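You operate a simulated robot arm through the tools that you are given. There is no shell and no other tool. Be economical: measure what you need, move in short steps, check, and stop when the job is done.

You are at the controls of a simulated robot arm. One attempt, no reset.

JOB
Move the tray to the green mat, brush the nest clean and slide it in.
Fine: use the blue brush and put it back.
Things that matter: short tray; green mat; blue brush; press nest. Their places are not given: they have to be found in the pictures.

The check looks at the end state, three seconds after you hand in, the way a careful person would. Anything else that was tipped, shoved, dropped, spilled or broken makes it a failure.

ROBOT AND FRAMES
A 7-joint arm with a two-finger parallel gripper, fixed in place. Base frame: the origin is at the foot of the arm, x ahead of it, y to its left, z up; the work surface is at about z = 860. Readings come in mm, degrees, newtons and seconds.
With the tool pointing down near the work surface it reaches from about 300 to 700 mm from the base axis. Its first joint turns from -66.0 to 66.0 degrees. Payload 1.57 kg.
Tool frame: the origin (TCP) lies between the finger pads and is the grasp point; the fingertips stand 30 mm ahead of it; z points along the fingers, y is the line along which they close. Largest opening 110 mm; finger width 24, thickness 12; the body of the gripper, 48 by 112 mm, starts 78 mm behind the TCP.
Orientation is that of the tool frame in the base frame, as a unit quaternion [x, y, z, w]. With the fingers straight down and closing along the base's y, the tool's x points along the base's -x, its y along +y and its z along -z.

CONTROLS
- The arm moves only by the tool servo_tool. Its argument "deltas" is a list of rows, each a list of 3 entries, a list of its own where there are three numbers: the closure, from 0 (fully open) to 1 (shut), then the shift along the tool's x, y, z in units of 200 mm (1.0 is 200 mm), then the turn, a rotation vector about the tool's x, y, z in units of 120 degrees (1.0 is 120 degrees). In form: [[grip, [x, y, z], [ax, ay, az]], ...]. A call has 1 to 12 rows; each row is the pose to reach, as a shift and turn from the pose commanded when the call began, along the tool's axes at that moment. A call with a number of a shift or a turn outside -1 to 1 is refused whole. Rows are played at 5 a second. More than 50 mm and 8.6 degrees between two rows, or a gripper value outside its range, and nothing of the call is played. A pose out of reach is approached as far as the arm can. The call stops where the force on the tool passes 60 N (or 10 N more than at its start, if that is more) or the arm is blocked; 0.2 s more then pass. Each finger travels about 108 mm/s and halts on what it meets, pressing with about 36 N; the grip force reading is that of the motor and also rises with nothing between the fingers. The clock runs only during rows and for 0.2 s after the last one: add rows that repeat a pose to give the fingers time. It gives the time, the measured TCP pose, the force on the tool (base axes), the opening and the grip force at its end, in the units of the frame above (readings bear some noise).
- Cameras (640 x 400 px; columns grow to the right, rows downward): "scene" is fixed at [150, -382.4, 1404.6]; the picture's right is [0.89, -0.45, 0.00], its down [-0.25, -0.49, -0.83] and it looks along [0.38, 0.74, -0.55] (base axes); focal length 361 px, centre (320, 200). "wrist" rides on the gripper at [-36, 0, -80] in the tool frame; the picture's right is [0.00, -1.00, 0.00], its down [0.97, 0.00, -0.24] and it looks along [0.24, 0.00, 0.97] (tool axes); focal length 218 px, centre (320, 200).
- capture(camera): a new picture of that camera. It takes no simulated time.
- point_at(camera, pixels): there is no depth. For up to 12 entries [column, row, z] of the newest picture of that camera ("zoom" is the newest enlarged one), the place [x, y] in the base frame at which the ray of that pixel passes the height z, good to about 3 mm. It takes no simulated time.
- close_up(camera, box): a new picture of the part [left, top, right, bottom] of that camera's present view, enlarged. It takes no simulated time.
- sign_off(): hands the job in; it is judged then, once.

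Work in short steps. Measure before you move; look again where a grasp or a placing could have gone wrong, and mend it. You have 80 turns and 46 pictures in all, those below and enlarged ones among them. Open the gripper and draw the arm clear of the work before you hand the job in, unless the task says otherwise; then end with one line.

The tools are called after "Call:" as a command line: name --argument value ..., lists and objects as JSON in quotes. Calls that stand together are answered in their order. servo_tool: Moves the arm, as the interface text tells. Its arguments: {"type":"object","properties":{"deltas":{"type":"array","items":{"type":"array"}}},"required":["deltas"]} The other tools are called the same way: capture (camera) takes a picture; point_at (camera, pixels) gives the place at which the rays of pixels pass given heights; close_up (camera, box) takes an enlarged picture of a part of a camera's view; sign_off () hands the job in.

At the start:

```text
time: 0.0
tool_pos: [298.5, 200.7, 1193.2]
ee_rot: [-0.001, 1.0, -0.001, 0.0]
wrist_force: [0.5, 0.3, 0.3]
opening: 109.9
grip_force: 0.0
```

scene: 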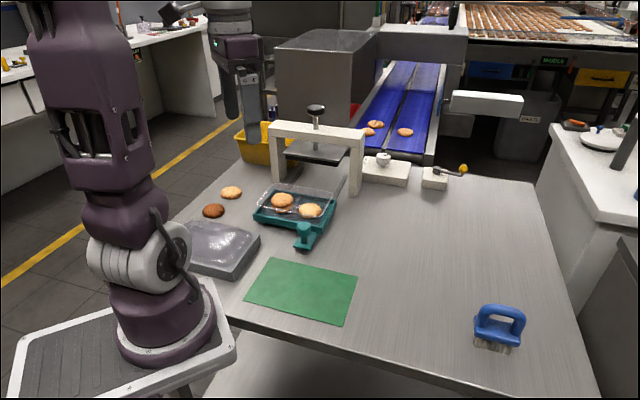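
wrist: 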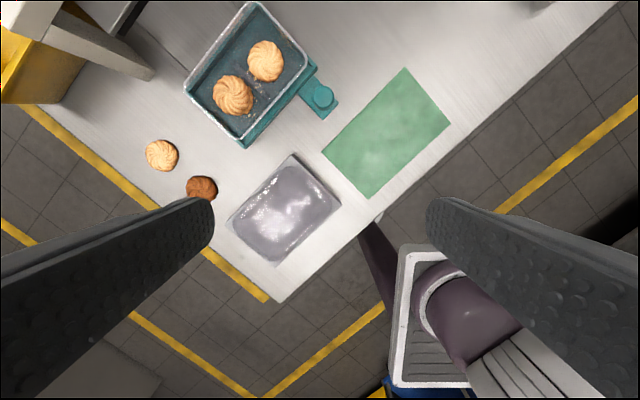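

The teal nest with a tray and two cookies sits near (295,205); a grey tray is near (222,248), the mat near (302,290) and the blue brush near (500,328). I'll enlarge the key regions first.

Call:
close_up --camera "scene" --box '[180, 100, 380, 280]'

Call:
close_up --camera "wrist" --box '[130, 0, 460, 210]'

Call:
close_up --camera "scene" --box '[430, 270, 570, 380]'

```text
2.22 times, centred on (280, 190) of scene
```

zoom: 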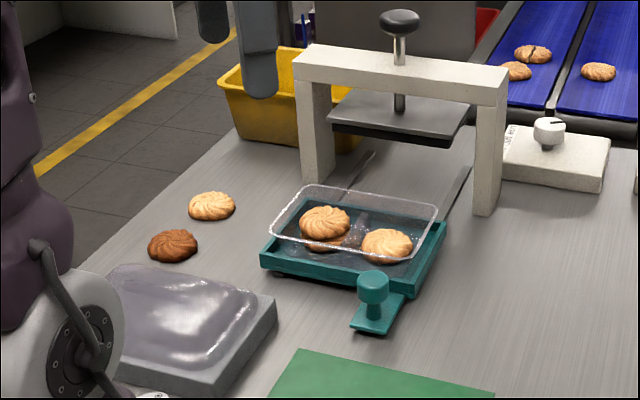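

```text
1.90 times, centred on (295, 105) of wrist
```

zoom: 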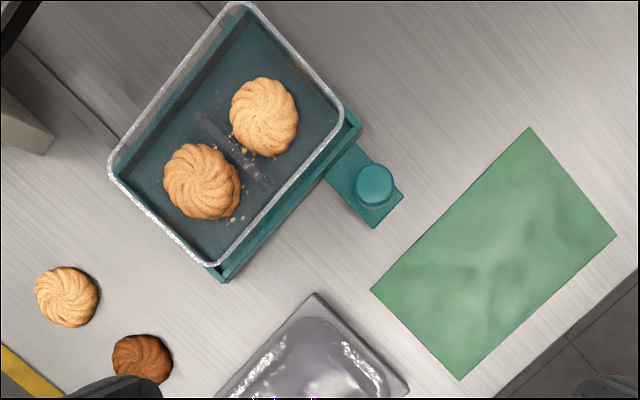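

```text
3.64 times, centred on (500, 325) of scene
```

zoom: 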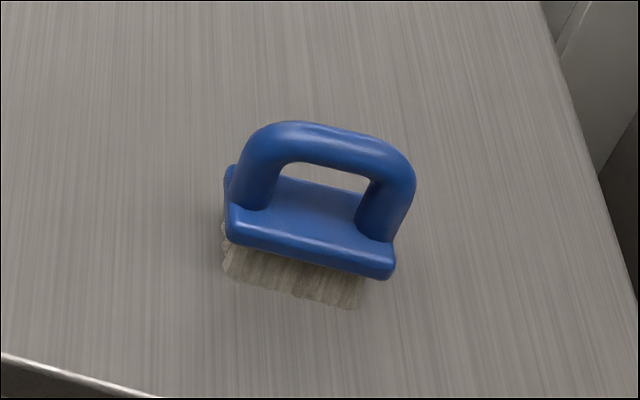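

I'll triangulate the tray rim corners, nest knob, mat corners and brush from both cameras at several heights.

Call:
point_at --camera "wrist" --pixels '[[253, 2, 900], [253, 2, 920], [307, 55, 900], [307, 55, 920], [243, 139, 900], [243, 139, 920], [184.5, 87, 900], [184.5, 87, 920], [323, 96, 900], [323, 96, 920], [244, 148, 880], [317, 68, 880]]'

Call:
point_at --camera "scene" --pixels '[[332.7, 193.6, 900], [332.7, 193.6, 920], [318.3, 217.9, 900], [318.3, 217.9, 920], [257.5, 208, 900], [257.5, 208, 920], [276.4, 183.7, 900], [276.4, 183.7, 920], [304, 224, 900], [304, 224, 920], [253, 220, 880], [316, 232, 880]]'

Call:
point_at --camera "wrist" --pixels '[[405, 67, 861], [450, 123, 861], [371, 198, 861], [322, 152, 861], [280, 302, 861], [292, 155, 890], [341, 205, 890], [229, 220, 890], [278, 265, 890]]'

Call:
point_at --camera "scene" --pixels '[[269, 258, 861], [358, 275, 861], [343, 323, 861], [244, 300, 861], [481, 318, 900], [516, 328, 900], [479, 331, 860], [509, 337, 860], [492, 307, 930], [522, 316, 930]]'

```text
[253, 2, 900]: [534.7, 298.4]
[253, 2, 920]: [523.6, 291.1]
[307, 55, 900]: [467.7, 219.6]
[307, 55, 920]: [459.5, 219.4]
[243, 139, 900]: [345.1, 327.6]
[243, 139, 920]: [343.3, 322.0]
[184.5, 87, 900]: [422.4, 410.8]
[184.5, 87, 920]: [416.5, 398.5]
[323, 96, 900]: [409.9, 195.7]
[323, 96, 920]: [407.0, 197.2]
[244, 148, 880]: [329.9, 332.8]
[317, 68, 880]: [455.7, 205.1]
```

```text
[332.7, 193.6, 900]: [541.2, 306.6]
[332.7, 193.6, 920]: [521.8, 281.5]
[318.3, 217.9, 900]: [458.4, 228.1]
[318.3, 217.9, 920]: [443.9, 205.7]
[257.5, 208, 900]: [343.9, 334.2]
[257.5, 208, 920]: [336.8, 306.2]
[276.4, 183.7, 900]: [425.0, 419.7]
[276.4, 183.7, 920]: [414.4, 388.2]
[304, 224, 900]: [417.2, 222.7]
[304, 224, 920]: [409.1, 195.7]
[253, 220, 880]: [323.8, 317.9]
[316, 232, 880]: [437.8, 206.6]
```

```text
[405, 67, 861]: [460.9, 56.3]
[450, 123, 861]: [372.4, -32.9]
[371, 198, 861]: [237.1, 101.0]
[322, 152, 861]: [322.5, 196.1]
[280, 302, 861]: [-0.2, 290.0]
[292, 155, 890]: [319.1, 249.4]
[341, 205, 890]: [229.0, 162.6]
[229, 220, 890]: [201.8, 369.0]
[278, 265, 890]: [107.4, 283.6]
```

```text
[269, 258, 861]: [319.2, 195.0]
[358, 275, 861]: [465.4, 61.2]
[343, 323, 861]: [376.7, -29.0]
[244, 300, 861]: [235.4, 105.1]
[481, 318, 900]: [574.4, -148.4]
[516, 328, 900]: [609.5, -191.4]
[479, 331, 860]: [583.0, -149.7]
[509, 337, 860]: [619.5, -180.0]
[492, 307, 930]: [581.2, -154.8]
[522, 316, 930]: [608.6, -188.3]
```

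The rim of the clear tray is at about z 905, with its centre near (440,312) and its long axis along (-0.72,0.69). The mat centre is near (348,81) and parallel to it. I'll move above the tray with the closing axis across its short side and look.

Call:
servo_tool --deltas '[[0, [-0.118, 0.093, 0.036], [0, 0, 0.061]], [0, [-0.236, 0.186, 0.072], [0, 0, 0.122]], [0, [-0.354, 0.278, 0.108], [0, 0, 0.183]], [0, [-0.472, 0.371, 0.144], [0, 0, 0.244]], [0, [-0.59, 0.464, 0.18], [0, 0, 0.306]], [0, [-0.7075, 0.5565, 0.215], [0, 0, 0.367]], [0, [-0.7075, 0.5565, 0.215], [0, 0, 0.367]]]'

Call:
capture --camera "wrist"

```text
time: 1.6
tool_pos: [441.4, 312.0, 1148.6]
ee_rot: [0.375, 0.927, 0.001, 0.0]
wrist_force: [-0.7, 0.5, 0.4]
opening: 109.9
grip_force: 0.0
```

```text
40 pictures are left
```

wrist: 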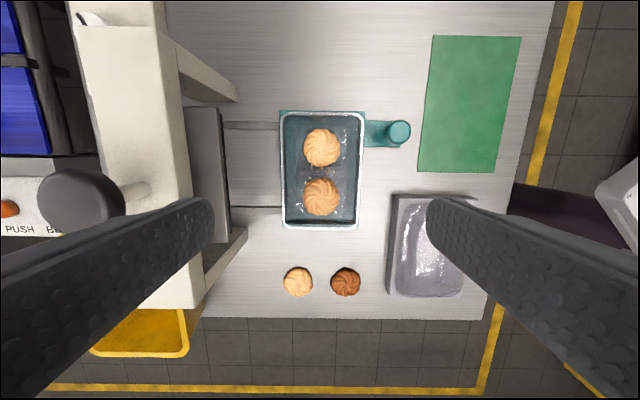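

The tray appears nearly axis-aligned at (322,170), with the press to the left at (190,170). I'll zoom in for accurate edges.

Call:
close_up --camera "wrist" --box '[242, 95, 418, 245]'

```text
2.67 times, centred on (330, 170) of wrist
```

zoom: 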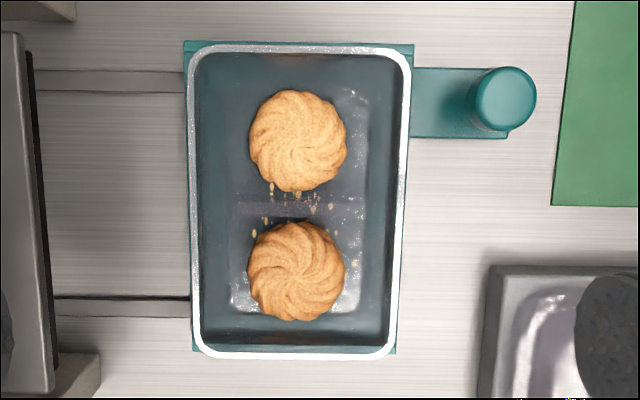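

Measure the tray rim, nest edges, knob and rails.

Call:
point_at --camera "zoom" --pixels '[[187, 60, 905], [413, 60, 905], [399, 345, 905], [192, 345, 905], [184, 40, 880], [415, 44, 880], [396, 353, 880], [192, 352, 880], [508, 95, 905], [510, 138, 865], [300, 45, 905], [297, 358, 905]]'

Call:
close_up --camera "scene" --box '[245, 170, 345, 250]'

```text
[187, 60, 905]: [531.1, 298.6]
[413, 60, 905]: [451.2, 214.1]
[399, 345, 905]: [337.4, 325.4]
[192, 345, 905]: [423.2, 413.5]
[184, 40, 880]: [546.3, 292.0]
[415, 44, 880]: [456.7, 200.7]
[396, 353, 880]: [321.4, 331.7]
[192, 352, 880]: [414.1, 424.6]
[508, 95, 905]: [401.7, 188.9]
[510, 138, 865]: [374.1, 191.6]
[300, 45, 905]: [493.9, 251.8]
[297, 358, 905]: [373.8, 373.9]
```

```text
5.00 times, centred on (295, 210) of scene
```

zoom: 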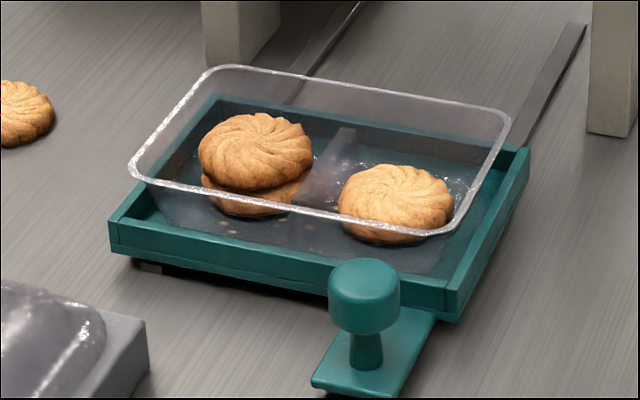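

The rim looks near or above the 110 mm opening, so I'll triangulate its height from the scene zoom.

Call:
point_at --camera "zoom" --pixels '[[508, 118, 905], [508, 118, 925], [450, 231, 905], [450, 231, 925], [130, 168, 905], [130, 168, 925], [218, 67, 905], [218, 67, 925], [529, 148, 880], [458, 288, 880], [109, 222, 880], [365, 280, 905]]'

Call:
close_up --camera "wrist" --box '[265, 100, 385, 175]'

```text
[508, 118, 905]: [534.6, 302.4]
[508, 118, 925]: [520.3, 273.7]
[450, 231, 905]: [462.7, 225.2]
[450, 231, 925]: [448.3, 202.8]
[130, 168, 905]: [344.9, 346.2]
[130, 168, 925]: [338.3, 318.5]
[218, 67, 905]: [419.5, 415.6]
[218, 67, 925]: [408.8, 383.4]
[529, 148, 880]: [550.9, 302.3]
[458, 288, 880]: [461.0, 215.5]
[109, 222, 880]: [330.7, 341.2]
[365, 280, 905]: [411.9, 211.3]
```

```text
5.33 times, centred on (325, 138) of wrist
```

zoom: 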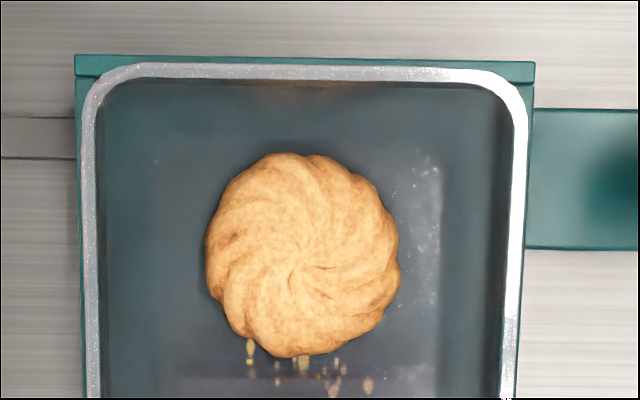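

The rim is about 167 × 115 mm at z≈913, too wide to straddle. I'll pinch the robot-side long wall at its middle, with the tool leaned about 17° to match the flared wall. Before that I'll check the arm can reach the release pose over the mat, going halfway first.

Call:
servo_tool --deltas '[[0.3, [-0.046, -0.142, 0.094], [-0.028, 0, 0.002]], [0.6, [-0.093, -0.283, 0.189], [-0.057, 0, 0.003]], [0.75, [-0.139, -0.425, 0.283], [-0.085, 0, 0.005]], [0.75, [-0.185, -0.566, 0.377], [-0.113, 0, 0.007]], [0.75, [-0.2315, -0.708, 0.4715], [-0.1417, 0, 0.0083]], [0.75, [-0.2315, -0.708, 0.4715], [-0.1417, 0, 0.0083]]]'

```text
time: 3.0
tool_pos: [376.9, 178.0, 1055.9]
ee_rot: [0.379, 0.914, 0.137, 0.055]
wrist_force: [-0.2, 0.0, 0.1]
opening: 27.4
grip_force: 0.2
```

Now the second half, to the trial release position above the mat at (311,44,960).

Call:
servo_tool --deltas '[[0.75, [-0.048, -0.163, 0.05], [0, 0, 0]], [0.75, [-0.096, -0.326, 0.1], [0, 0, 0]], [0.75, [-0.144, -0.49, 0.151], [0, 0, 0]], [0.75, [-0.192, -0.653, 0.202], [0, 0, 0]], [0.75, [-0.24, -0.816, 0.252], [0, 0, 0]], [0.75, [-0.24, -0.816, 0.252], [0, 0, 0]]]'

```text
time: 4.4
tool_pos: [333.3, 57.8, 986.9]
ee_rot: [0.378, 0.914, 0.136, 0.055]
wrist_force: [0.5, -0.3, 0.3]
opening: 27.7
grip_force: 0.1
out of reach, approached as far as the arm can: row 4, 5, 6
```

The near-wall grip can't be released over the mat, since the arm stops at r≈338. I'll pinch the short wall at the +x/−y end (single-cookie end) instead, which gives an easy reach of about 405 mm at the mat. I'll yaw 90° and rise toward that end.

Call:
servo_tool --deltas '[[0.75, [-0.002, 0.068, -0.014], [0, 0.02, -0.065]], [0.75, [-0.003, 0.135, -0.028], [0, 0.04, -0.13]], [0.75, [-0.005, 0.203, -0.042], [0, 0.06, -0.196]], [0.75, [-0.007, 0.271, -0.056], [0, 0.08, -0.261]], [0.75, [-0.008, 0.339, -0.07], [0, 0.1, -0.326]], [0.75, [-0.01, 0.406, -0.083], [0, 0.119, -0.391]], [0.75, [-0.011, 0.474, -0.097], [0, 0.139, -0.456]], [0.75, [-0.013, 0.542, -0.111], [0, 0.159, -0.521]], [0.75, [-0.015, 0.61, -0.125], [0, 0.179, -0.587]], [0.75, [-0.016, 0.677, -0.139], [0, 0.199, -0.652]], [0.75, [-0.018, 0.745, -0.153], [0, 0.219, -0.717]], [0.75, [-0.018, 0.745, -0.153], [0, 0.219, -0.717]]]'

Call:
capture --camera "scene"

```text
time: 7.0
tool_pos: [433.3, 151.2, 1058.0]
ee_rot: [-0.379, 0.913, 0.138, -0.057]
wrist_force: [0.4, 0.0, 0.1]
opening: 27.5
grip_force: 0.0
```

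```text
36 pictures are left
```

scene: 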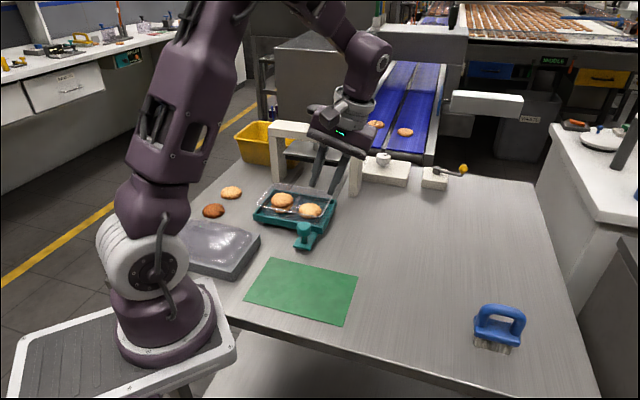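

Orientation is as planned and the tray is undisturbed. I'll move to a hover just outside and above the end wall at (505,243,965).

Call:
servo_tool --deltas '[[0.75, [-0.145, -0.017, 0.09], [0, 0, 0]], [0.75, [-0.289, -0.034, 0.2], [0, 0, 0]], [0.75, [-0.434, -0.051, 0.3], [0, 0, 0]], [0.75, [-0.578, -0.068, 0.4], [0, 0, 0]], [0.75, [-0.578, -0.068, 0.4655], [0, 0, 0]], [0.75, [-0.578, -0.068, 0.4655], [0, 0, 0]]]'

Call:
capture --camera "wrist"

Call:
close_up --camera "scene" --box '[245, 150, 365, 250]'

```text
time: 8.4
tool_pos: [504.6, 244.2, 963.7]
ee_rot: [-0.378, 0.914, 0.137, -0.057]
wrist_force: [-0.3, 0.2, -0.3]
opening: 27.7
grip_force: 0.1
```

```text
35 pictures are left
```

wrist: 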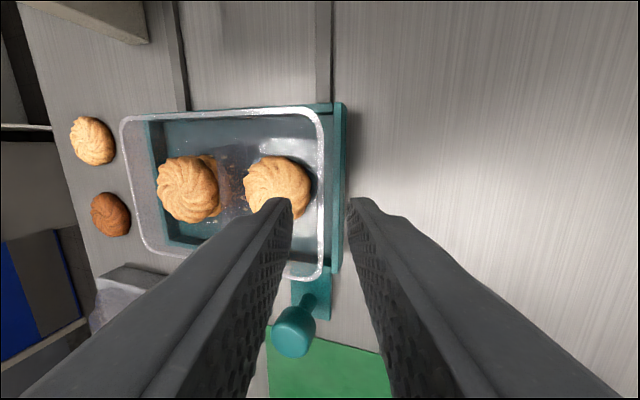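

```text
4.00 times, centred on (305, 200) of scene
```

zoom: 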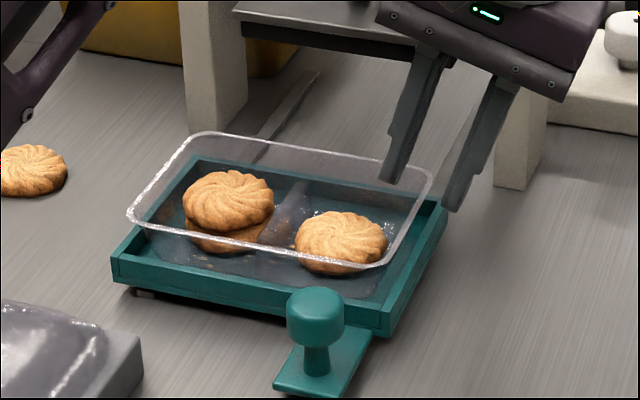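

The end-wall rim sits at column ≈322, centred between the fingertips (292 and 350), and the lean matches the wall. I'll descend 40 mm along the tool axis.

Call:
servo_tool --deltas '[[0.75, [0, 0, 0.06], [0, 0, 0]], [0.75, [0, 0, 0.12], [0, 0, 0]], [0.75, [0, 0, 0.17], [0, 0, 0]], [0.75, [0, 0, 0.2], [0, 0, 0]], [0.75, [0, 0, 0.2], [0, 0, 0]]]'

Call:
close_up --camera "scene" --box '[265, 150, 365, 240]'

Call:
close_up --camera "wrist" --box '[200, 80, 420, 240]'

```text
time: 9.6
tool_pos: [496.3, 251.4, 925.3]
ee_rot: [-0.378, 0.914, 0.137, -0.057]
wrist_force: [0.3, 0.3, 0.2]
opening: 27.1
grip_force: 0.0
```

```text
4.44 times, centred on (315, 195) of scene
```

zoom: 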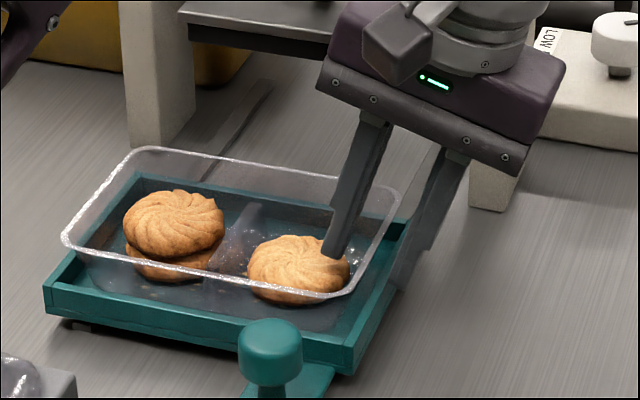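

```text
2.50 times, centred on (310, 160) of wrist
```

zoom: 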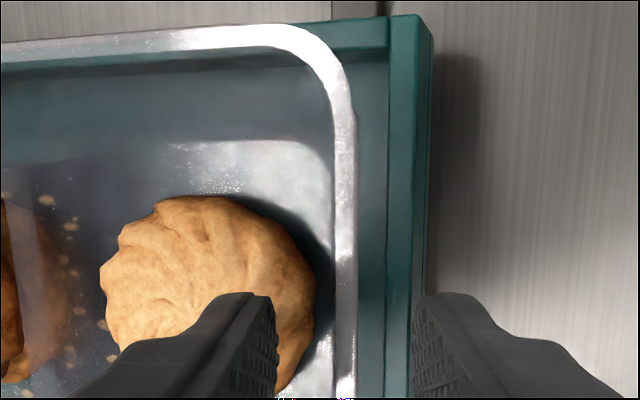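

The rim at zoom x≈345 is centred between the pads (277 and 412). The outer tip would just graze the nest wall at z≈889, so I'll rise 4 mm and then close.

Call:
servo_tool --deltas '[[0.75, [0, 0, -0.02], [0, 0, 0]], [0.75, [0, 0, -0.02], [0, 0, 0]], [0.85, [0, 0, -0.02], [0, 0, 0]], [0.95, [0, 0, -0.02], [0, 0, 0]], [1, [0, 0, -0.02], [0, 0, 0]], [1, [0, 0, -0.02], [0, 0, 0]], [1, [0, 0, -0.02], [0, 0, 0]], [1, [0, 0, -0.02], [0, 0, 0]]]'

Call:
close_up --camera "scene" --box '[265, 150, 365, 240]'

```text
time: 11.4
tool_pos: [495.8, 249.2, 928.4]
ee_rot: [-0.378, 0.914, 0.137, -0.057]
wrist_force: [0.4, 0.4, 0.3]
opening: 2.0
grip_force: 23.4
```

```text
4.44 times, centred on (315, 195) of scene
```

zoom: 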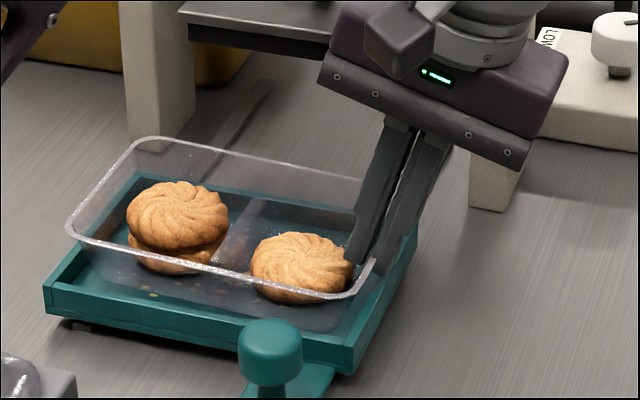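

The opening halted at 2.0 mm with 23 N, so the wall is held. I'll lift 30 mm slowly and check.

Call:
servo_tool --deltas '[[1, [0, 0.007, -0.024], [0, 0, 0]], [1, [0, 0.0146, -0.048], [0, 0, 0]], [1, [0, 0.022, -0.072], [0, 0, 0]], [1, [0, 0.0292, -0.096], [0, 0, 0]], [1, [0, 0.0365, -0.12], [0, 0, 0]], [1, [0, 0.0438, -0.1434], [0, 0, 0]], [1, [0, 0.0438, -0.1434], [0, 0, 0]]]'

Call:
close_up --camera "scene" --box '[235, 130, 375, 250]'

```text
time: 13.0
tool_pos: [495.9, 248.5, 959.2]
ee_rot: [-0.379, 0.914, 0.138, -0.057]
wrist_force: [0.7, 0.1, -0.6]
opening: 1.9
grip_force: 23.8
```

```text
3.33 times, centred on (305, 190) of scene
```

zoom: 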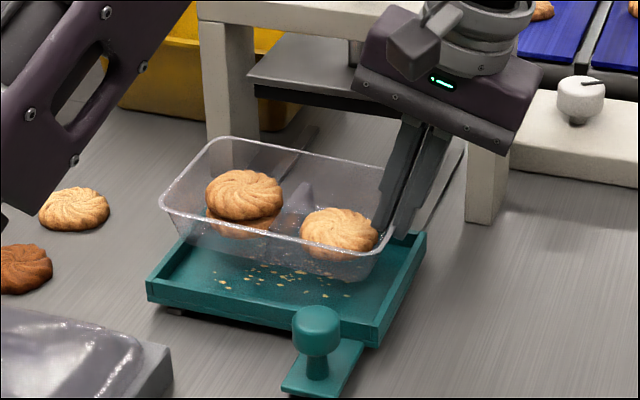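

The tray is level with three cookies aboard, and crumbs are visible in the nest. I'll lift 35 mm more and carry it halfway to the mat, gently.

Call:
servo_tool --deltas '[[1, [0, 0.017, -0.056], [0, 0, 0]], [1, [0, 0.034, -0.112], [0, 0, 0]], [1, [0, 0.051, -0.167], [0, 0, 0]], [1, [0.04, 0.034, -0.172], [0, 0, 0]], [1, [0.12, 0.0, -0.183], [0, 0, 0]], [1, [0.213, -0.04, -0.195], [0, 0, 0]], [1, [0.307, -0.08, -0.207], [0, 0, 0]], [1, [0.4, -0.12, -0.22], [0, 0, 0]], [1, [0.48, -0.155, -0.23], [0, 0, 0]], [1, [0.54, -0.18, -0.238], [0, 0, 0]], [1, [0.56, -0.189, -0.2405], [0, 0, 0]]]'

```text
time: 15.4
tool_pos: [450.9, 135.8, 994.2]
ee_rot: [-0.379, 0.913, 0.138, -0.056]
wrist_force: [0.1, -0.6, 0.0]
opening: 1.8
grip_force: 23.4
```

Holding steady; I'll carry on to above the mat.

Call:
servo_tool --deltas '[[1, [0.04, -0.018, -0.0055], [0, 0, 0]], [1, [0.12, -0.0536, -0.0164], [0, 0, 0]], [1, [0.213, -0.095, -0.029], [0, 0, 0]], [1, [0.307, -0.137, -0.042], [0, 0, 0]], [1, [0.4, -0.179, -0.0547], [0, 0, 0]], [1, [0.48, -0.2144, -0.0656], [0, 0, 0]], [1, [0.54, -0.241, -0.0739], [0, 0, 0]], [1, [0.563, -0.2515, -0.077], [0, 0, 0]], [1, [0.563, -0.2515, -0.077], [0, 0, 0]]]'

Call:
capture --camera "scene"

Call:
capture --camera "wrist"

```text
time: 17.4
tool_pos: [410.5, 19.9, 995.4]
ee_rot: [-0.379, 0.913, 0.137, -0.058]
wrist_force: [0.4, 0.0, -0.9]
opening: 1.8
grip_force: 23.5
```

```text
29 pictures are left
```

scene: 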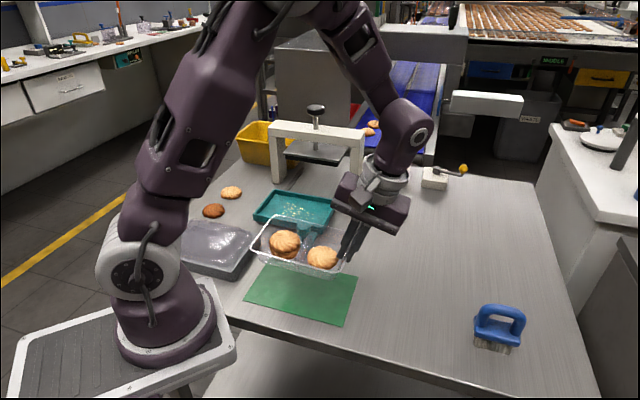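

```text
28 pictures are left
```

wrist: 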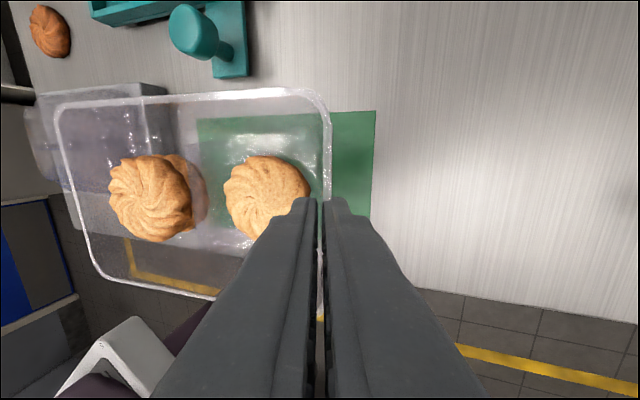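

I'll check where the tray centre is, using the rim at z≈980, against the mat.

Call:
point_at --camera "wrist" --pixels '[[330, 88, 980], [54, 104, 980], [88, 290, 980], [191, 96, 980], [75, 200, 980], [375, 111, 861], [198, 119, 861]]'

Call:
close_up --camera "scene" --box '[230, 200, 380, 330]'

```text
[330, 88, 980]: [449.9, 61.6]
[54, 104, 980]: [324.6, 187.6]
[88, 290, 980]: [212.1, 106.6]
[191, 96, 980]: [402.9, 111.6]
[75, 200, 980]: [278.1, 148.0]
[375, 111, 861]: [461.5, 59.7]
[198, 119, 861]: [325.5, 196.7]
```

```text
3.08 times, centred on (305, 265) of scene
```

zoom: 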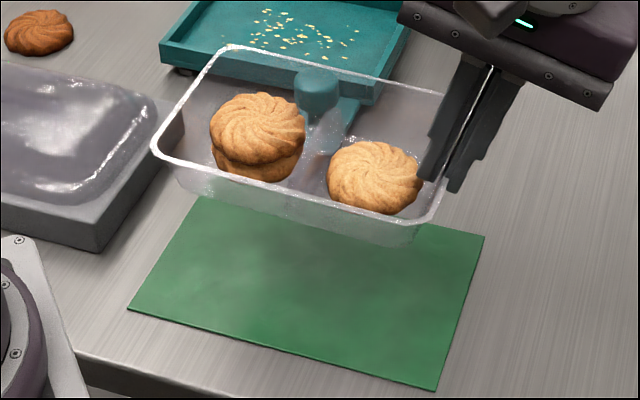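

The tray is centred over the mat within about 3 mm. I'll lower it 68 mm, then look.

Call:
servo_tool --deltas '[[1, [0, -0.01, 0.0327], [0, 0, 0]], [1, [0, -0.03, 0.098], [0, 0, 0]], [1, [0, -0.05, 0.164], [0, 0, 0]], [1, [0, -0.07, 0.229], [0, 0, 0]], [1, [0, -0.09, 0.295], [0, 0, 0]], [1, [0, -0.0993, 0.325], [0, 0, 0]], [1, [0, -0.0993, 0.325], [0, 0, 0]]]'

Call:
close_up --camera "scene" --box '[230, 220, 380, 330]'

```text
time: 19.0
tool_pos: [409.1, 18.6, 925.1]
ee_rot: [-0.379, 0.913, 0.138, -0.057]
wrist_force: [-0.5, 0.2, -1.0]
opening: 1.8
grip_force: 23.5
```

```text
3.64 times, centred on (305, 275) of scene
```

zoom: 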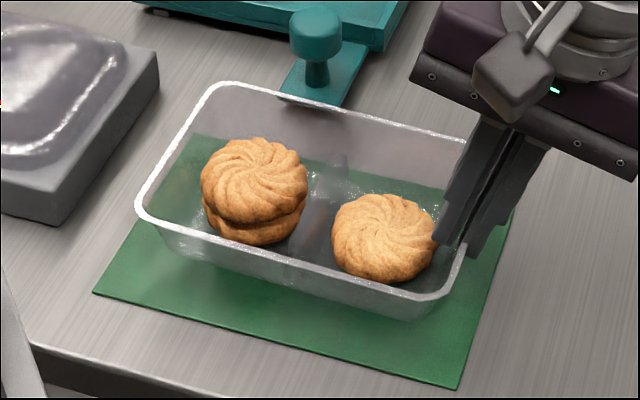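

Still free (Fz −1.0). I'll lower another 8 mm.

Call:
servo_tool --deltas '[[1, [0, -0.0044, 0.0143], [0, 0, 0]], [1, [0, -0.0088, 0.0287], [0, 0, 0]], [1, [0, -0.0117, 0.0382], [0, 0, 0]], [1, [0, -0.0117, 0.0382], [0, 0, 0]]]'

Call:
close_up --camera "scene" --box '[230, 220, 380, 330]'

```text
time: 20.0
tool_pos: [410.3, 18.8, 917.6]
ee_rot: [-0.379, 0.913, 0.137, -0.056]
wrist_force: [-0.5, -0.9, -0.9]
opening: 2.1
grip_force: 23.5
```

```text
3.64 times, centred on (305, 275) of scene
```

zoom: 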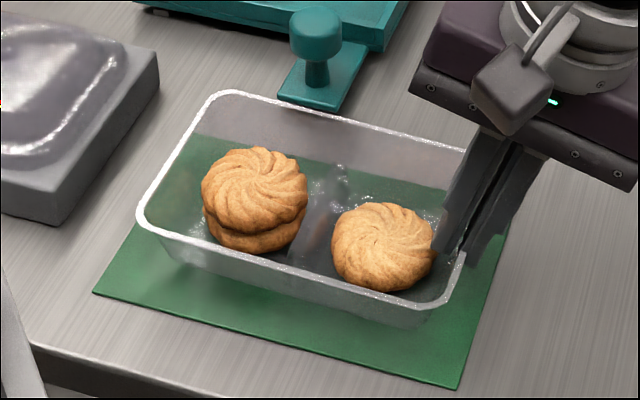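

No contact yet; I'll go 3 mm more.

Call:
servo_tool --deltas '[[1, [0, -0.0022, 0.0072], [0, 0, 0]], [1, [0, -0.0044, 0.0143], [0, 0, 0]], [1, [0, -0.0044, 0.0143], [0, 0, 0]]]'

```text
time: 20.8
tool_pos: [411.3, 18.8, 916.0]
ee_rot: [-0.379, 0.913, 0.137, -0.057]
wrist_force: [-0.1, -0.7, -1.1]
opening: 1.9
grip_force: 23.6
```

Call:
servo_tool --deltas '[[1, [0, -0.0022, 0.0072], [0, 0, 0]], [1, [0, -0.0044, 0.0143], [0, 0, 0]], [1, [0, -0.0044, 0.0143], [0, 0, 0]]]'

Call:
close_up --camera "scene" --box '[230, 220, 380, 330]'

```text
time: 21.6
tool_pos: [409.6, 18.4, 914.4]
ee_rot: [-0.378, 0.914, 0.138, -0.056]
wrist_force: [2.1, -2.9, 18.2]
opening: 2.3
grip_force: 23.9
```

```text
3.64 times, centred on (305, 275) of scene
```

zoom: 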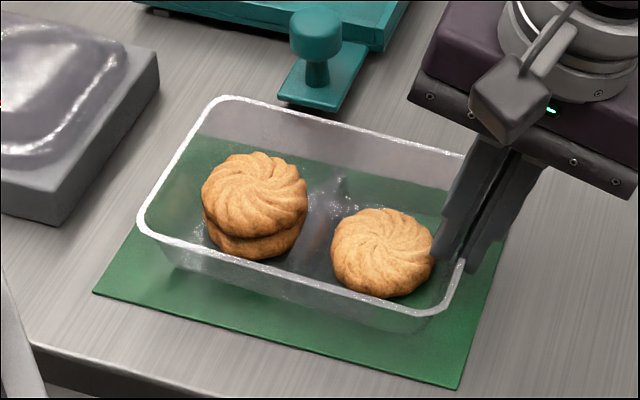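

Contact: Fz is now 18 N and the tray sits on the mat. I'll ease up 1 mm, then open to about 25 mm.

Call:
servo_tool --deltas '[[1, [0, 0.0015, -0.005], [0, 0, 0]], [0.95, [0, 0.0015, -0.005], [0, 0, 0]], [0.85, [0, 0.0015, -0.005], [0, 0, 0]], [0.77, [0, 0.0015, -0.005], [0, 0, 0]], [0.77, [0, 0.0015, -0.005], [0, 0, 0]]]'

Call:
close_up --camera "scene" --box '[230, 220, 380, 330]'

```text
time: 22.8
tool_pos: [408.6, 17.9, 914.3]
ee_rot: [-0.378, 0.914, 0.137, -0.057]
wrist_force: [0.5, 0.5, -0.2]
opening: 25.3
grip_force: 0.0
```

```text
3.64 times, centred on (305, 275) of scene
```

zoom: 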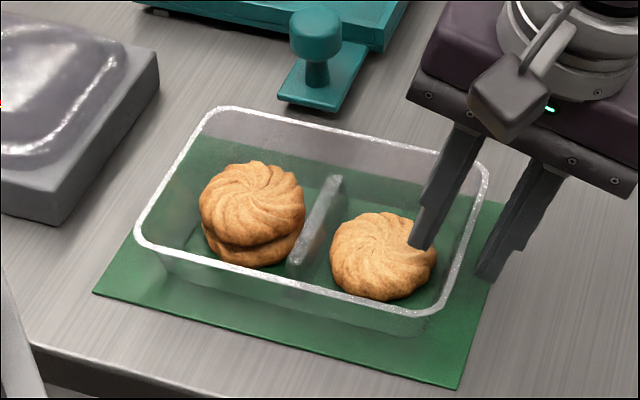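

Released; the tray stands on the mat with its cookies. I'll retract along the tool axis.

Call:
servo_tool --deltas '[[0.77, [0, 0, -0.1], [0, 0, 0]], [0.77, [0, 0, -0.25], [0, 0, 0]], [0.77, [0, 0, -0.45], [0, 0, 0]], [0.77, [0, 0, -0.65], [0, 0, 0]], [0.77, [0, 0, -0.65], [0, 0, 0]]]'

Call:
close_up --camera "scene" --box '[235, 170, 385, 330]'

```text
time: 24.0
tool_pos: [435.9, -7.0, 1036.9]
ee_rot: [-0.378, 0.913, 0.138, -0.057]
wrist_force: [0.2, -0.4, 0.3]
opening: 25.4
grip_force: 0.0
```

```text
2.50 times, centred on (310, 250) of scene
```

zoom: 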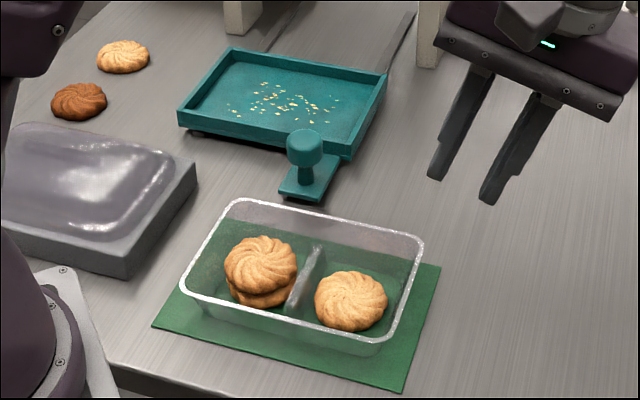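

The tray and cookies are fine, and the crumbs lie in the nest. Next is the brush: straighten the tool and move toward it.

Call:
servo_tool --deltas '[[0.6, [-0.01, -0.124, -0.068], [0.035, 0, 0]], [0.6, [-0.02, -0.249, -0.136], [0.071, 0, 0]], [0.6, [-0.029, -0.373, -0.204], [0.106, 0, 0]], [0.6, [-0.039, -0.497, -0.2725], [0.1417, 0, 0]], [0.6, [-0.039, -0.497, -0.2725], [0.1417, 0, 0]]]'

```text
time: 25.2
tool_pos: [519.3, -80.9, 1058.7]
ee_rot: [-0.382, 0.924, 0.002, 0.0]
wrist_force: [-0.1, -0.3, -0.1]
opening: 44.1
grip_force: 0.1
```

Yaw about 96° so the fingers close across the brush handle, and move above it.

Call:
servo_tool --deltas '[[0.6, [0.005, -0.044, 0], [0, 0, 0.0667]], [0.6, [0.011, -0.088, 0], [0, 0, 0.1333]], [0.6, [0.016, -0.133, 0], [0, 0, 0.2]], [0.6, [0.021, -0.177, 0], [0, 0, 0.2667]], [0.6, [0.027, -0.221, 0], [0, 0, 0.3333]], [0.6, [0.032, -0.265, 0], [0, 0, 0.4]], [0.6, [0.037, -0.309, 0], [0, 0, 0.4667]], [0.6, [0.043, -0.353, 0], [0, 0, 0.5333]], [0.6, [0.048, -0.398, 0], [0, 0, 0.6]], [0.6, [0.053, -0.442, 0], [0, 0, 0.6667]], [0.6, [0.059, -0.486, 0], [0, 0, 0.7333]], [0.6, [0.064, -0.53, 0], [0, 0, 0.8]]]'

Call:
capture --camera "wrist"

Call:
close_up --camera "scene" --box '[420, 230, 580, 370]'

```text
time: 27.8
tool_pos: [587.9, -164.9, 1060.2]
ee_rot: [0.432, 0.902, 0.001, -0.002]
wrist_force: [0.4, 0.6, 0.1]
opening: 43.9
grip_force: 0.0
```

```text
21 pictures are left
```

wrist: 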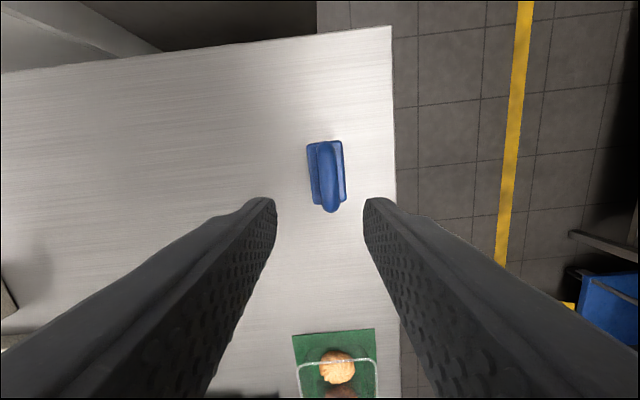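

```text
2.86 times, centred on (500, 300) of scene
```

zoom: 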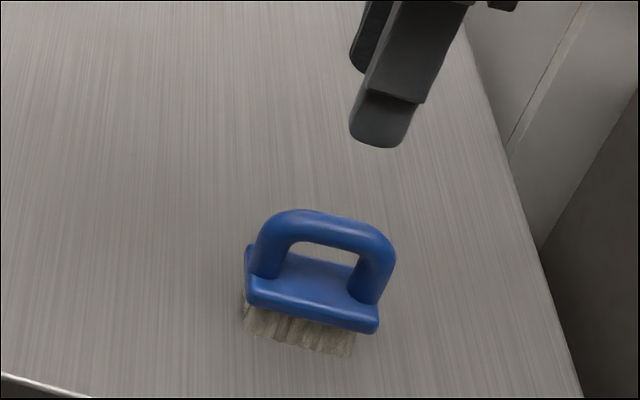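

The brush is at (326,175) in the wrist view; I'll zoom and measure it.

Call:
close_up --camera "wrist" --box '[276, 130, 372, 220]'

```text
4.44 times, centred on (324, 175) of wrist
```

zoom: 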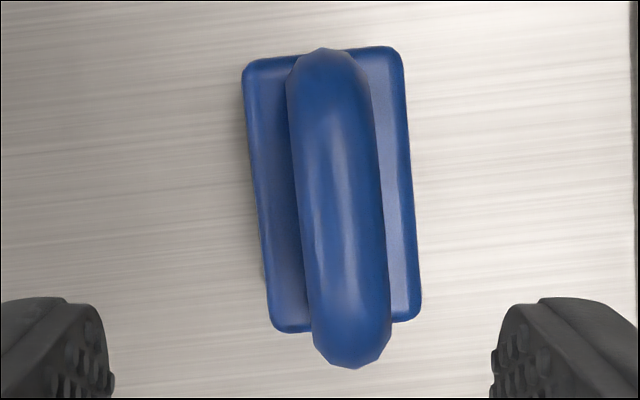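

Measure the handle's ends and base plate corners.

Call:
point_at --camera "zoom" --pixels '[[325, 50, 920], [353, 362, 920], [325, 50, 940], [353, 362, 940], [338, 200, 920], [338, 200, 940], [250, 62, 890], [400, 50, 890], [418, 312, 890], [276, 328, 890]]'

Call:
point_at --camera "scene" --pixels '[[487, 305, 920], [487, 305, 940], [521, 314, 920], [521, 314, 940], [505, 306.5, 920], [505, 306.5, 940], [475.5, 319, 890], [513, 330, 890], [479, 334, 861], [511, 341, 861]]'

```text
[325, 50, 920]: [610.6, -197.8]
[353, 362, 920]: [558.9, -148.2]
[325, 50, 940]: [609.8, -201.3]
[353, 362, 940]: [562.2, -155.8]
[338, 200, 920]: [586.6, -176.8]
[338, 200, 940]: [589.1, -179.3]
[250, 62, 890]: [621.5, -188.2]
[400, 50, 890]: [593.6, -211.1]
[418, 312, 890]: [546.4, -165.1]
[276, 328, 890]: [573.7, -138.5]
```

```text
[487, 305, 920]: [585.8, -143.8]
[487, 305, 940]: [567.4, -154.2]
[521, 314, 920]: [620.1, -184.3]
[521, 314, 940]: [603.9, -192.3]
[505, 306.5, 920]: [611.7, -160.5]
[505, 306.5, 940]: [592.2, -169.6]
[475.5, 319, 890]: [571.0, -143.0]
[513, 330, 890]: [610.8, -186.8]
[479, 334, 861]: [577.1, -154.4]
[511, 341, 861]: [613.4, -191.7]
```

The brush axis is at about 134°, its centre near (586.5,−177.5) and the handle top about z 943. I'll align and descend to z 965.

Call:
servo_tool --deltas '[[0.6, [-0.0445, -0.045, 0.1], [0, 0, -0.0433]], [0.6, [-0.0445, -0.045, 0.25], [0, 0, -0.0433]], [0.6, [-0.0445, -0.045, 0.4], [0, 0, -0.0433]], [0.6, [-0.0445, -0.045, 0.475], [0, 0, -0.0433]], [0.6, [-0.0445, -0.045, 0.475], [0, 0, -0.0433]]]'

Call:
capture --camera "wrist"

Call:
close_up --camera "scene" --box '[440, 250, 560, 360]'

```text
time: 29.0
tool_pos: [584.5, -175.5, 966.1]
ee_rot: [0.389, 0.921, -0.001, -0.001]
wrist_force: [0.1, 0.7, -0.8]
opening: 44.0
grip_force: 0.1
```

```text
18 pictures are left
```

wrist: 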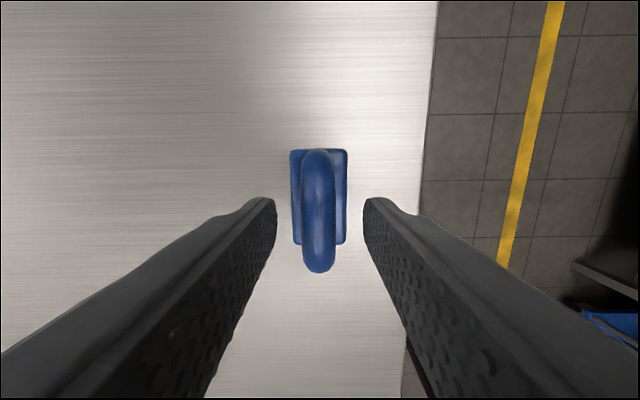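

```text
3.64 times, centred on (500, 305) of scene
```

zoom: 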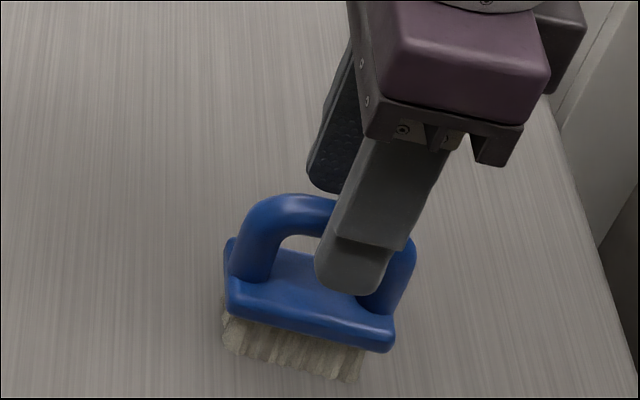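

The handle is centred between the fingers (column 319). I'll descend 33 mm and close.

Call:
servo_tool --deltas '[[0.6, [0, 0, 0.06], [0, 0, 0]], [0.6, [0, 0, 0.12], [0, 0, 0]], [0.6, [0, 0, 0.165], [0, 0, 0]], [0.6, [0, 0, 0.165], [0, 0, 0]], [0.75, [0, 0, 0.165], [0, 0, 0]], [0.9, [0, 0, 0.165], [0, 0, 0]], [1, [0, 0, 0.165], [0, 0, 0]], [1, [0, 0, 0.165], [0, 0, 0]], [1, [0, 0, 0.165], [0, 0, 0]]]'

```text
time: 31.0
tool_pos: [585.9, -176.4, 932.3]
ee_rot: [0.39, 0.921, 0.0, -0.001]
wrist_force: [-0.3, -0.6, 0.0]
opening: 16.9
grip_force: 32.3
```

The brush is gripped (opening 16.9, 32 N) with its bristle bottom about 72 mm below the TCP. I'll lift 80 mm and carry it toward the nest.

Call:
servo_tool --deltas '[[1, [0, 0, -0.1], [0, 0, 0]], [1, [0, 0, -0.25], [0, 0, 0]], [1, [0, 0, -0.4], [0, 0, 0]], [1, [0.15, 0.076, -0.4], [0, 0, -0.003]], [1, [0.34, 0.172, -0.4], [0, 0, -0.0075]], [1, [0.53, 0.269, -0.4], [0, 0, -0.0075]], [1, [0.72, 0.365, -0.4], [0, 0, -0.0075]], [1, [0.76, 0.385, -0.4], [0, 0, -0.0075]]]'

Call:
servo_tool --deltas '[[1, [0.15, 0.076, 0], [0, 0, 0]], [1, [0.34, 0.172, 0], [0, 0, 0]], [1, [0.53, 0.269, 0], [0, 0, 0]], [1, [0.72, 0.365, 0], [0, 0, 0]], [1, [0.76, 0.385, 0], [0, 0, 0]]]'

```text
time: 32.8
tool_pos: [536.9, -14.2, 1015.9]
ee_rot: [0.382, 0.924, 0.0, 0.0]
wrist_force: [0.7, -0.5, -1.0]
opening: 17.2
grip_force: 32.1
```

```text
time: 34.0
tool_pos: [481.0, 146.4, 1013.5]
ee_rot: [0.381, 0.924, 0.001, -0.002]
wrist_force: [0.1, 0.5, -1.4]
opening: 17.1
grip_force: 32.6
```

Moving to above the nest's start corner, stopping at z 975 to check alignment.

Call:
servo_tool --deltas '[[1, [0.14, 0.07, 0], [0, 0, 0]], [1, [0.34, 0.17, 0], [0, 0, 0]], [1, [0.5, 0.25, 0], [0, 0, 0]], [1, [0.542, 0.27, 0], [0, 0, 0]], [1, [0.542, 0.27, 0.1], [0, 0, 0]], [1, [0.542, 0.27, 0.19], [0, 0, 0]], [1, [0.542, 0.27, 0.19], [0, 0, 0]]]'

Call:
close_up --camera "scene" --box '[235, 140, 365, 250]'

Call:
close_up --camera "wrist" --box '[200, 50, 440, 350]'

```text
time: 35.6
tool_pos: [444.8, 263.7, 974.5]
ee_rot: [0.382, 0.924, 0.0, -0.001]
wrist_force: [0.3, 0.4, -1.7]
opening: 17.1
grip_force: 31.6
```

```text
3.64 times, centred on (300, 195) of scene
```

zoom: 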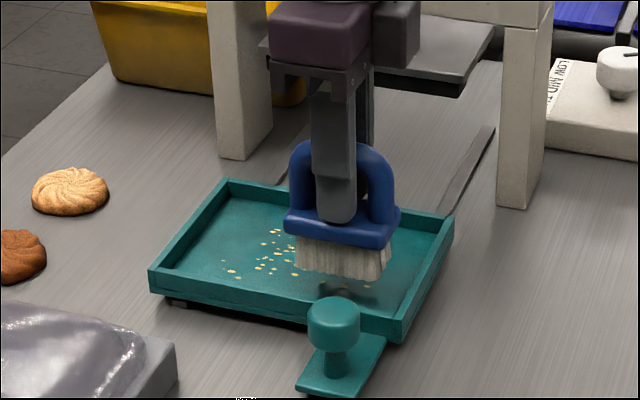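

```text
1.33 times, centred on (320, 200) of wrist
```

zoom: 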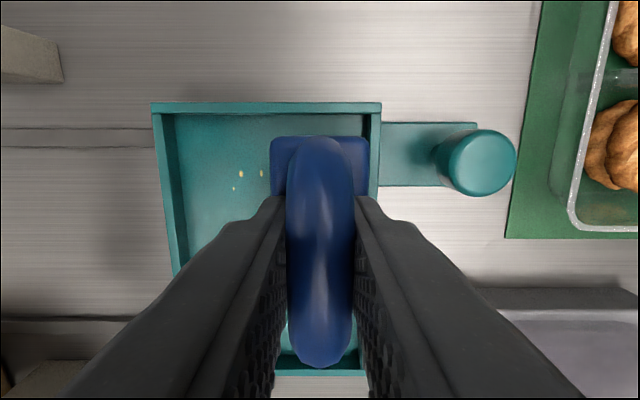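

There is about 10 mm of clearance to the walls at this corner. I'll lower the brush to the nest floor and watch the force.

Call:
servo_tool --deltas '[[1, [0.02, 0.01, 0.06], [0, 0, 0]], [1, [0.02, 0.01, 0.12], [0, 0, 0]], [1, [0.02, 0.01, 0.14], [0, 0, 0]], [1, [0.02, 0.01, 0.14], [0, 0, 0]]]'

```text
time: 36.6
tool_pos: [441.8, 267.2, 947.0]
ee_rot: [0.382, 0.924, 0.002, 0.0]
wrist_force: [-0.8, 1.4, 26.5]
opening: 17.1
grip_force: 32.7
```

Bristle contact with 26 N; I'll ease off 0.6 mm and stroke along the nest's length and back in the front lane.

Call:
servo_tool --deltas '[[1, [0, 0, -0.003], [0, 0, 0]], [1, [0.08, 0, -0.003], [0, 0, 0]], [1, [0.16, 0, -0.003], [0, 0, 0]], [1, [0.24, 0, -0.003], [0, 0, 0]], [1, [0.33, 0, -0.003], [0, 0, 0]], [1, [0.33, 0, -0.003], [0, 0, 0]], [1, [0.24, 0, -0.003], [0, 0, 0]], [1, [0.16, 0, -0.003], [0, 0, 0]], [1, [0.08, 0, -0.003], [0, 0, 0]], [1, [-0.01, 0, -0.003], [0, 0, 0]], [1, [-0.01, 0, -0.003], [0, 0, 0]]]'

Call:
close_up --camera "scene" --box '[235, 140, 365, 250]'

```text
time: 39.0
tool_pos: [444.3, 263.4, 950.0]
ee_rot: [0.382, 0.924, 0.0, -0.001]
wrist_force: [-0.7, -0.4, -1.6]
opening: 17.0
grip_force: 31.8
```

```text
3.64 times, centred on (300, 195) of scene
```

zoom: 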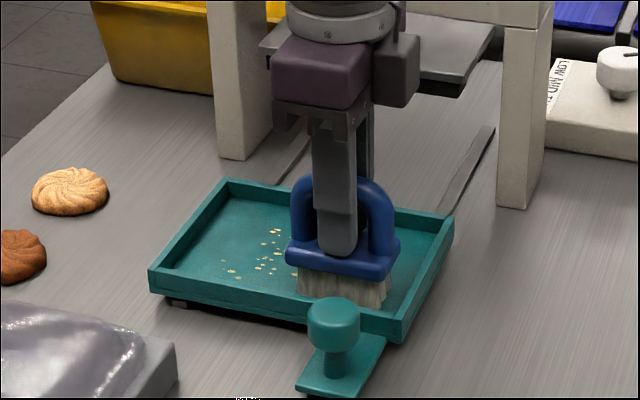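

That stroke floated (z 950, no force). I'll lower 2.6 mm and stroke again.

Call:
servo_tool --deltas '[[1, [0, 0, 0.006], [0, 0, 0]], [1, [0, 0, 0.013], [0, 0, 0]], [1, [0, 0, 0.013], [0, 0, 0]]]'

```text
time: 39.8
tool_pos: [442.9, 263.3, 947.5]
ee_rot: [0.381, 0.924, 0.002, -0.001]
wrist_force: [0.2, -0.2, 12.8]
opening: 16.9
grip_force: 31.4
```

Good, 12.8 N contact. Stroke along the front lane and back.

Call:
servo_tool --deltas '[[1, [0.08, 0, 0.002], [0, 0, 0]], [1, [0.16, 0, 0.002], [0, 0, 0]], [1, [0.24, 0, 0.002], [0, 0, 0]], [1, [0.34, 0, 0.002], [0, 0, 0]], [1, [0.34, 0, 0.002], [0, 0, 0]], [1, [0.24, 0, 0.002], [0, 0, 0]], [1, [0.16, 0, 0.002], [0, 0, 0]], [1, [0.08, 0, 0.002], [0, 0, 0]], [1, [0, 0, 0.002], [0, 0, 0]], [1, [0, 0, 0.002], [0, 0, 0]]]'

Call:
close_up --camera "scene" --box '[235, 140, 365, 250]'

```text
time: 41.6
tool_pos: [428.9, 278.9, 945.8]
ee_rot: [0.381, 0.924, 0.003, -0.002]
wrist_force: [2.1, 0.1, 8.7]
opening: 16.9
grip_force: 31.9
stopped in row 9: the force on the tool passed its limit (the readings are from after the stop); the commanded pose is now the measured one
```

```text
3.64 times, centred on (300, 195) of scene
```

zoom: 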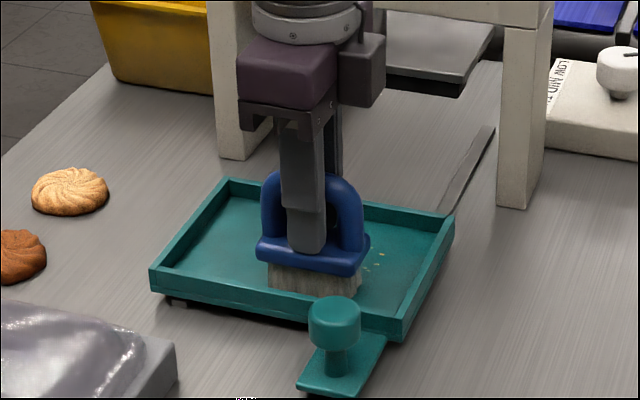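

Crumbs vanish where the brush passes. I'll raise slightly, shift 28 mm toward the press into the next lane's start and touch down lightly.

Call:
servo_tool --deltas '[[1, [0, 0, -0.03], [0, 0, 0]], [1, [-0.05, 0.07, -0.03], [0, 0, 0]], [1, [-0.105, 0.14, -0.03], [0, 0, 0]], [1, [-0.105, 0.14, -0.015], [0, 0, 0]], [1, [-0.105, 0.14, -0.004], [0, 0, 0]], [1, [-0.105, 0.14, -0.002], [0, 0, 0]]]'

```text
time: 43.0
tool_pos: [464.2, 286.0, 945.5]
ee_rot: [0.381, 0.924, 0.004, -0.002]
wrist_force: [-1.2, 0.1, 11.9]
opening: 16.9
grip_force: 32.3
```

Contact is 12 N; stroke lane 2 forward and back.

Call:
servo_tool --deltas '[[1, [0.06, 0, 0], [0, 0, 0]], [1, [0.12, 0, 0], [0, 0, 0]], [1, [0.18, 0, 0], [0, 0, 0]], [1, [0.24, 0, 0], [0, 0, 0]], [1, [0.3, 0, 0], [0, 0, 0]], [1, [0.34, 0, 0], [0, 0, 0]], [1, [0.26, 0, 0], [0, 0, 0]], [1, [0.18, 0, 0], [0, 0, 0]], [1, [0.1, 0, 0], [0, 0, 0]], [1, [0.03, 0, 0], [0, 0, 0]], [1, [0, 0, 0], [0, 0, 0]]]'

Call:
close_up --camera "scene" --box '[235, 140, 365, 250]'

```text
time: 45.4
tool_pos: [463.8, 284.6, 946.0]
ee_rot: [0.381, 0.925, 0.003, -0.002]
wrist_force: [-7.1, 7.7, 32.9]
opening: 17.0
grip_force: 32.4
```

```text
3.64 times, centred on (300, 195) of scene
```

zoom: 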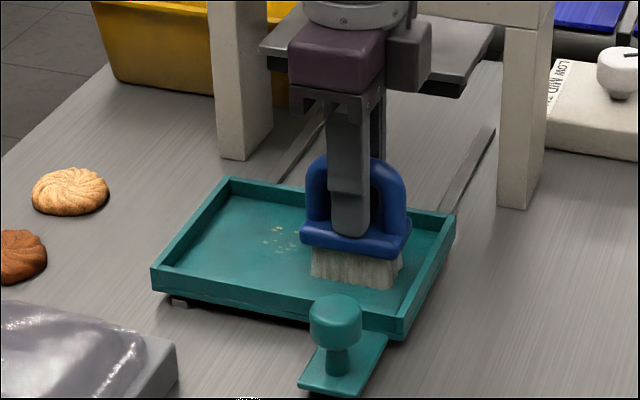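

A few crumbs remain near zoom (280,238). I'll locate them and start lane 3 nearer the press.

Call:
point_at --camera "zoom" --pixels '[[264, 242, 874], [292, 230, 874], [278, 252, 874]]'

Call:
servo_tool --deltas '[[1, [0, 0, -0.03], [0, 0, 0]], [1, [0, 0.06, -0.03], [0, 0, 0]], [1, [0, 0.13, -0.03], [0, 0, 0]], [1, [0, 0.13, -0.015], [0, 0, 0]], [1, [0, 0.13, -0.004], [0, 0, 0]], [1, [0, 0.13, -0.002], [0, 0, 0]]]'

```text
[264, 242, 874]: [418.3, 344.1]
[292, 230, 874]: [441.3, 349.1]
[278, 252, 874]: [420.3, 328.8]
```

```text
time: 46.8
tool_pos: [481.6, 303.8, 945.0]
ee_rot: [0.381, 0.925, 0.003, -0.001]
wrist_force: [-1.0, -0.1, 6.0]
opening: 16.9
grip_force: 31.8
```

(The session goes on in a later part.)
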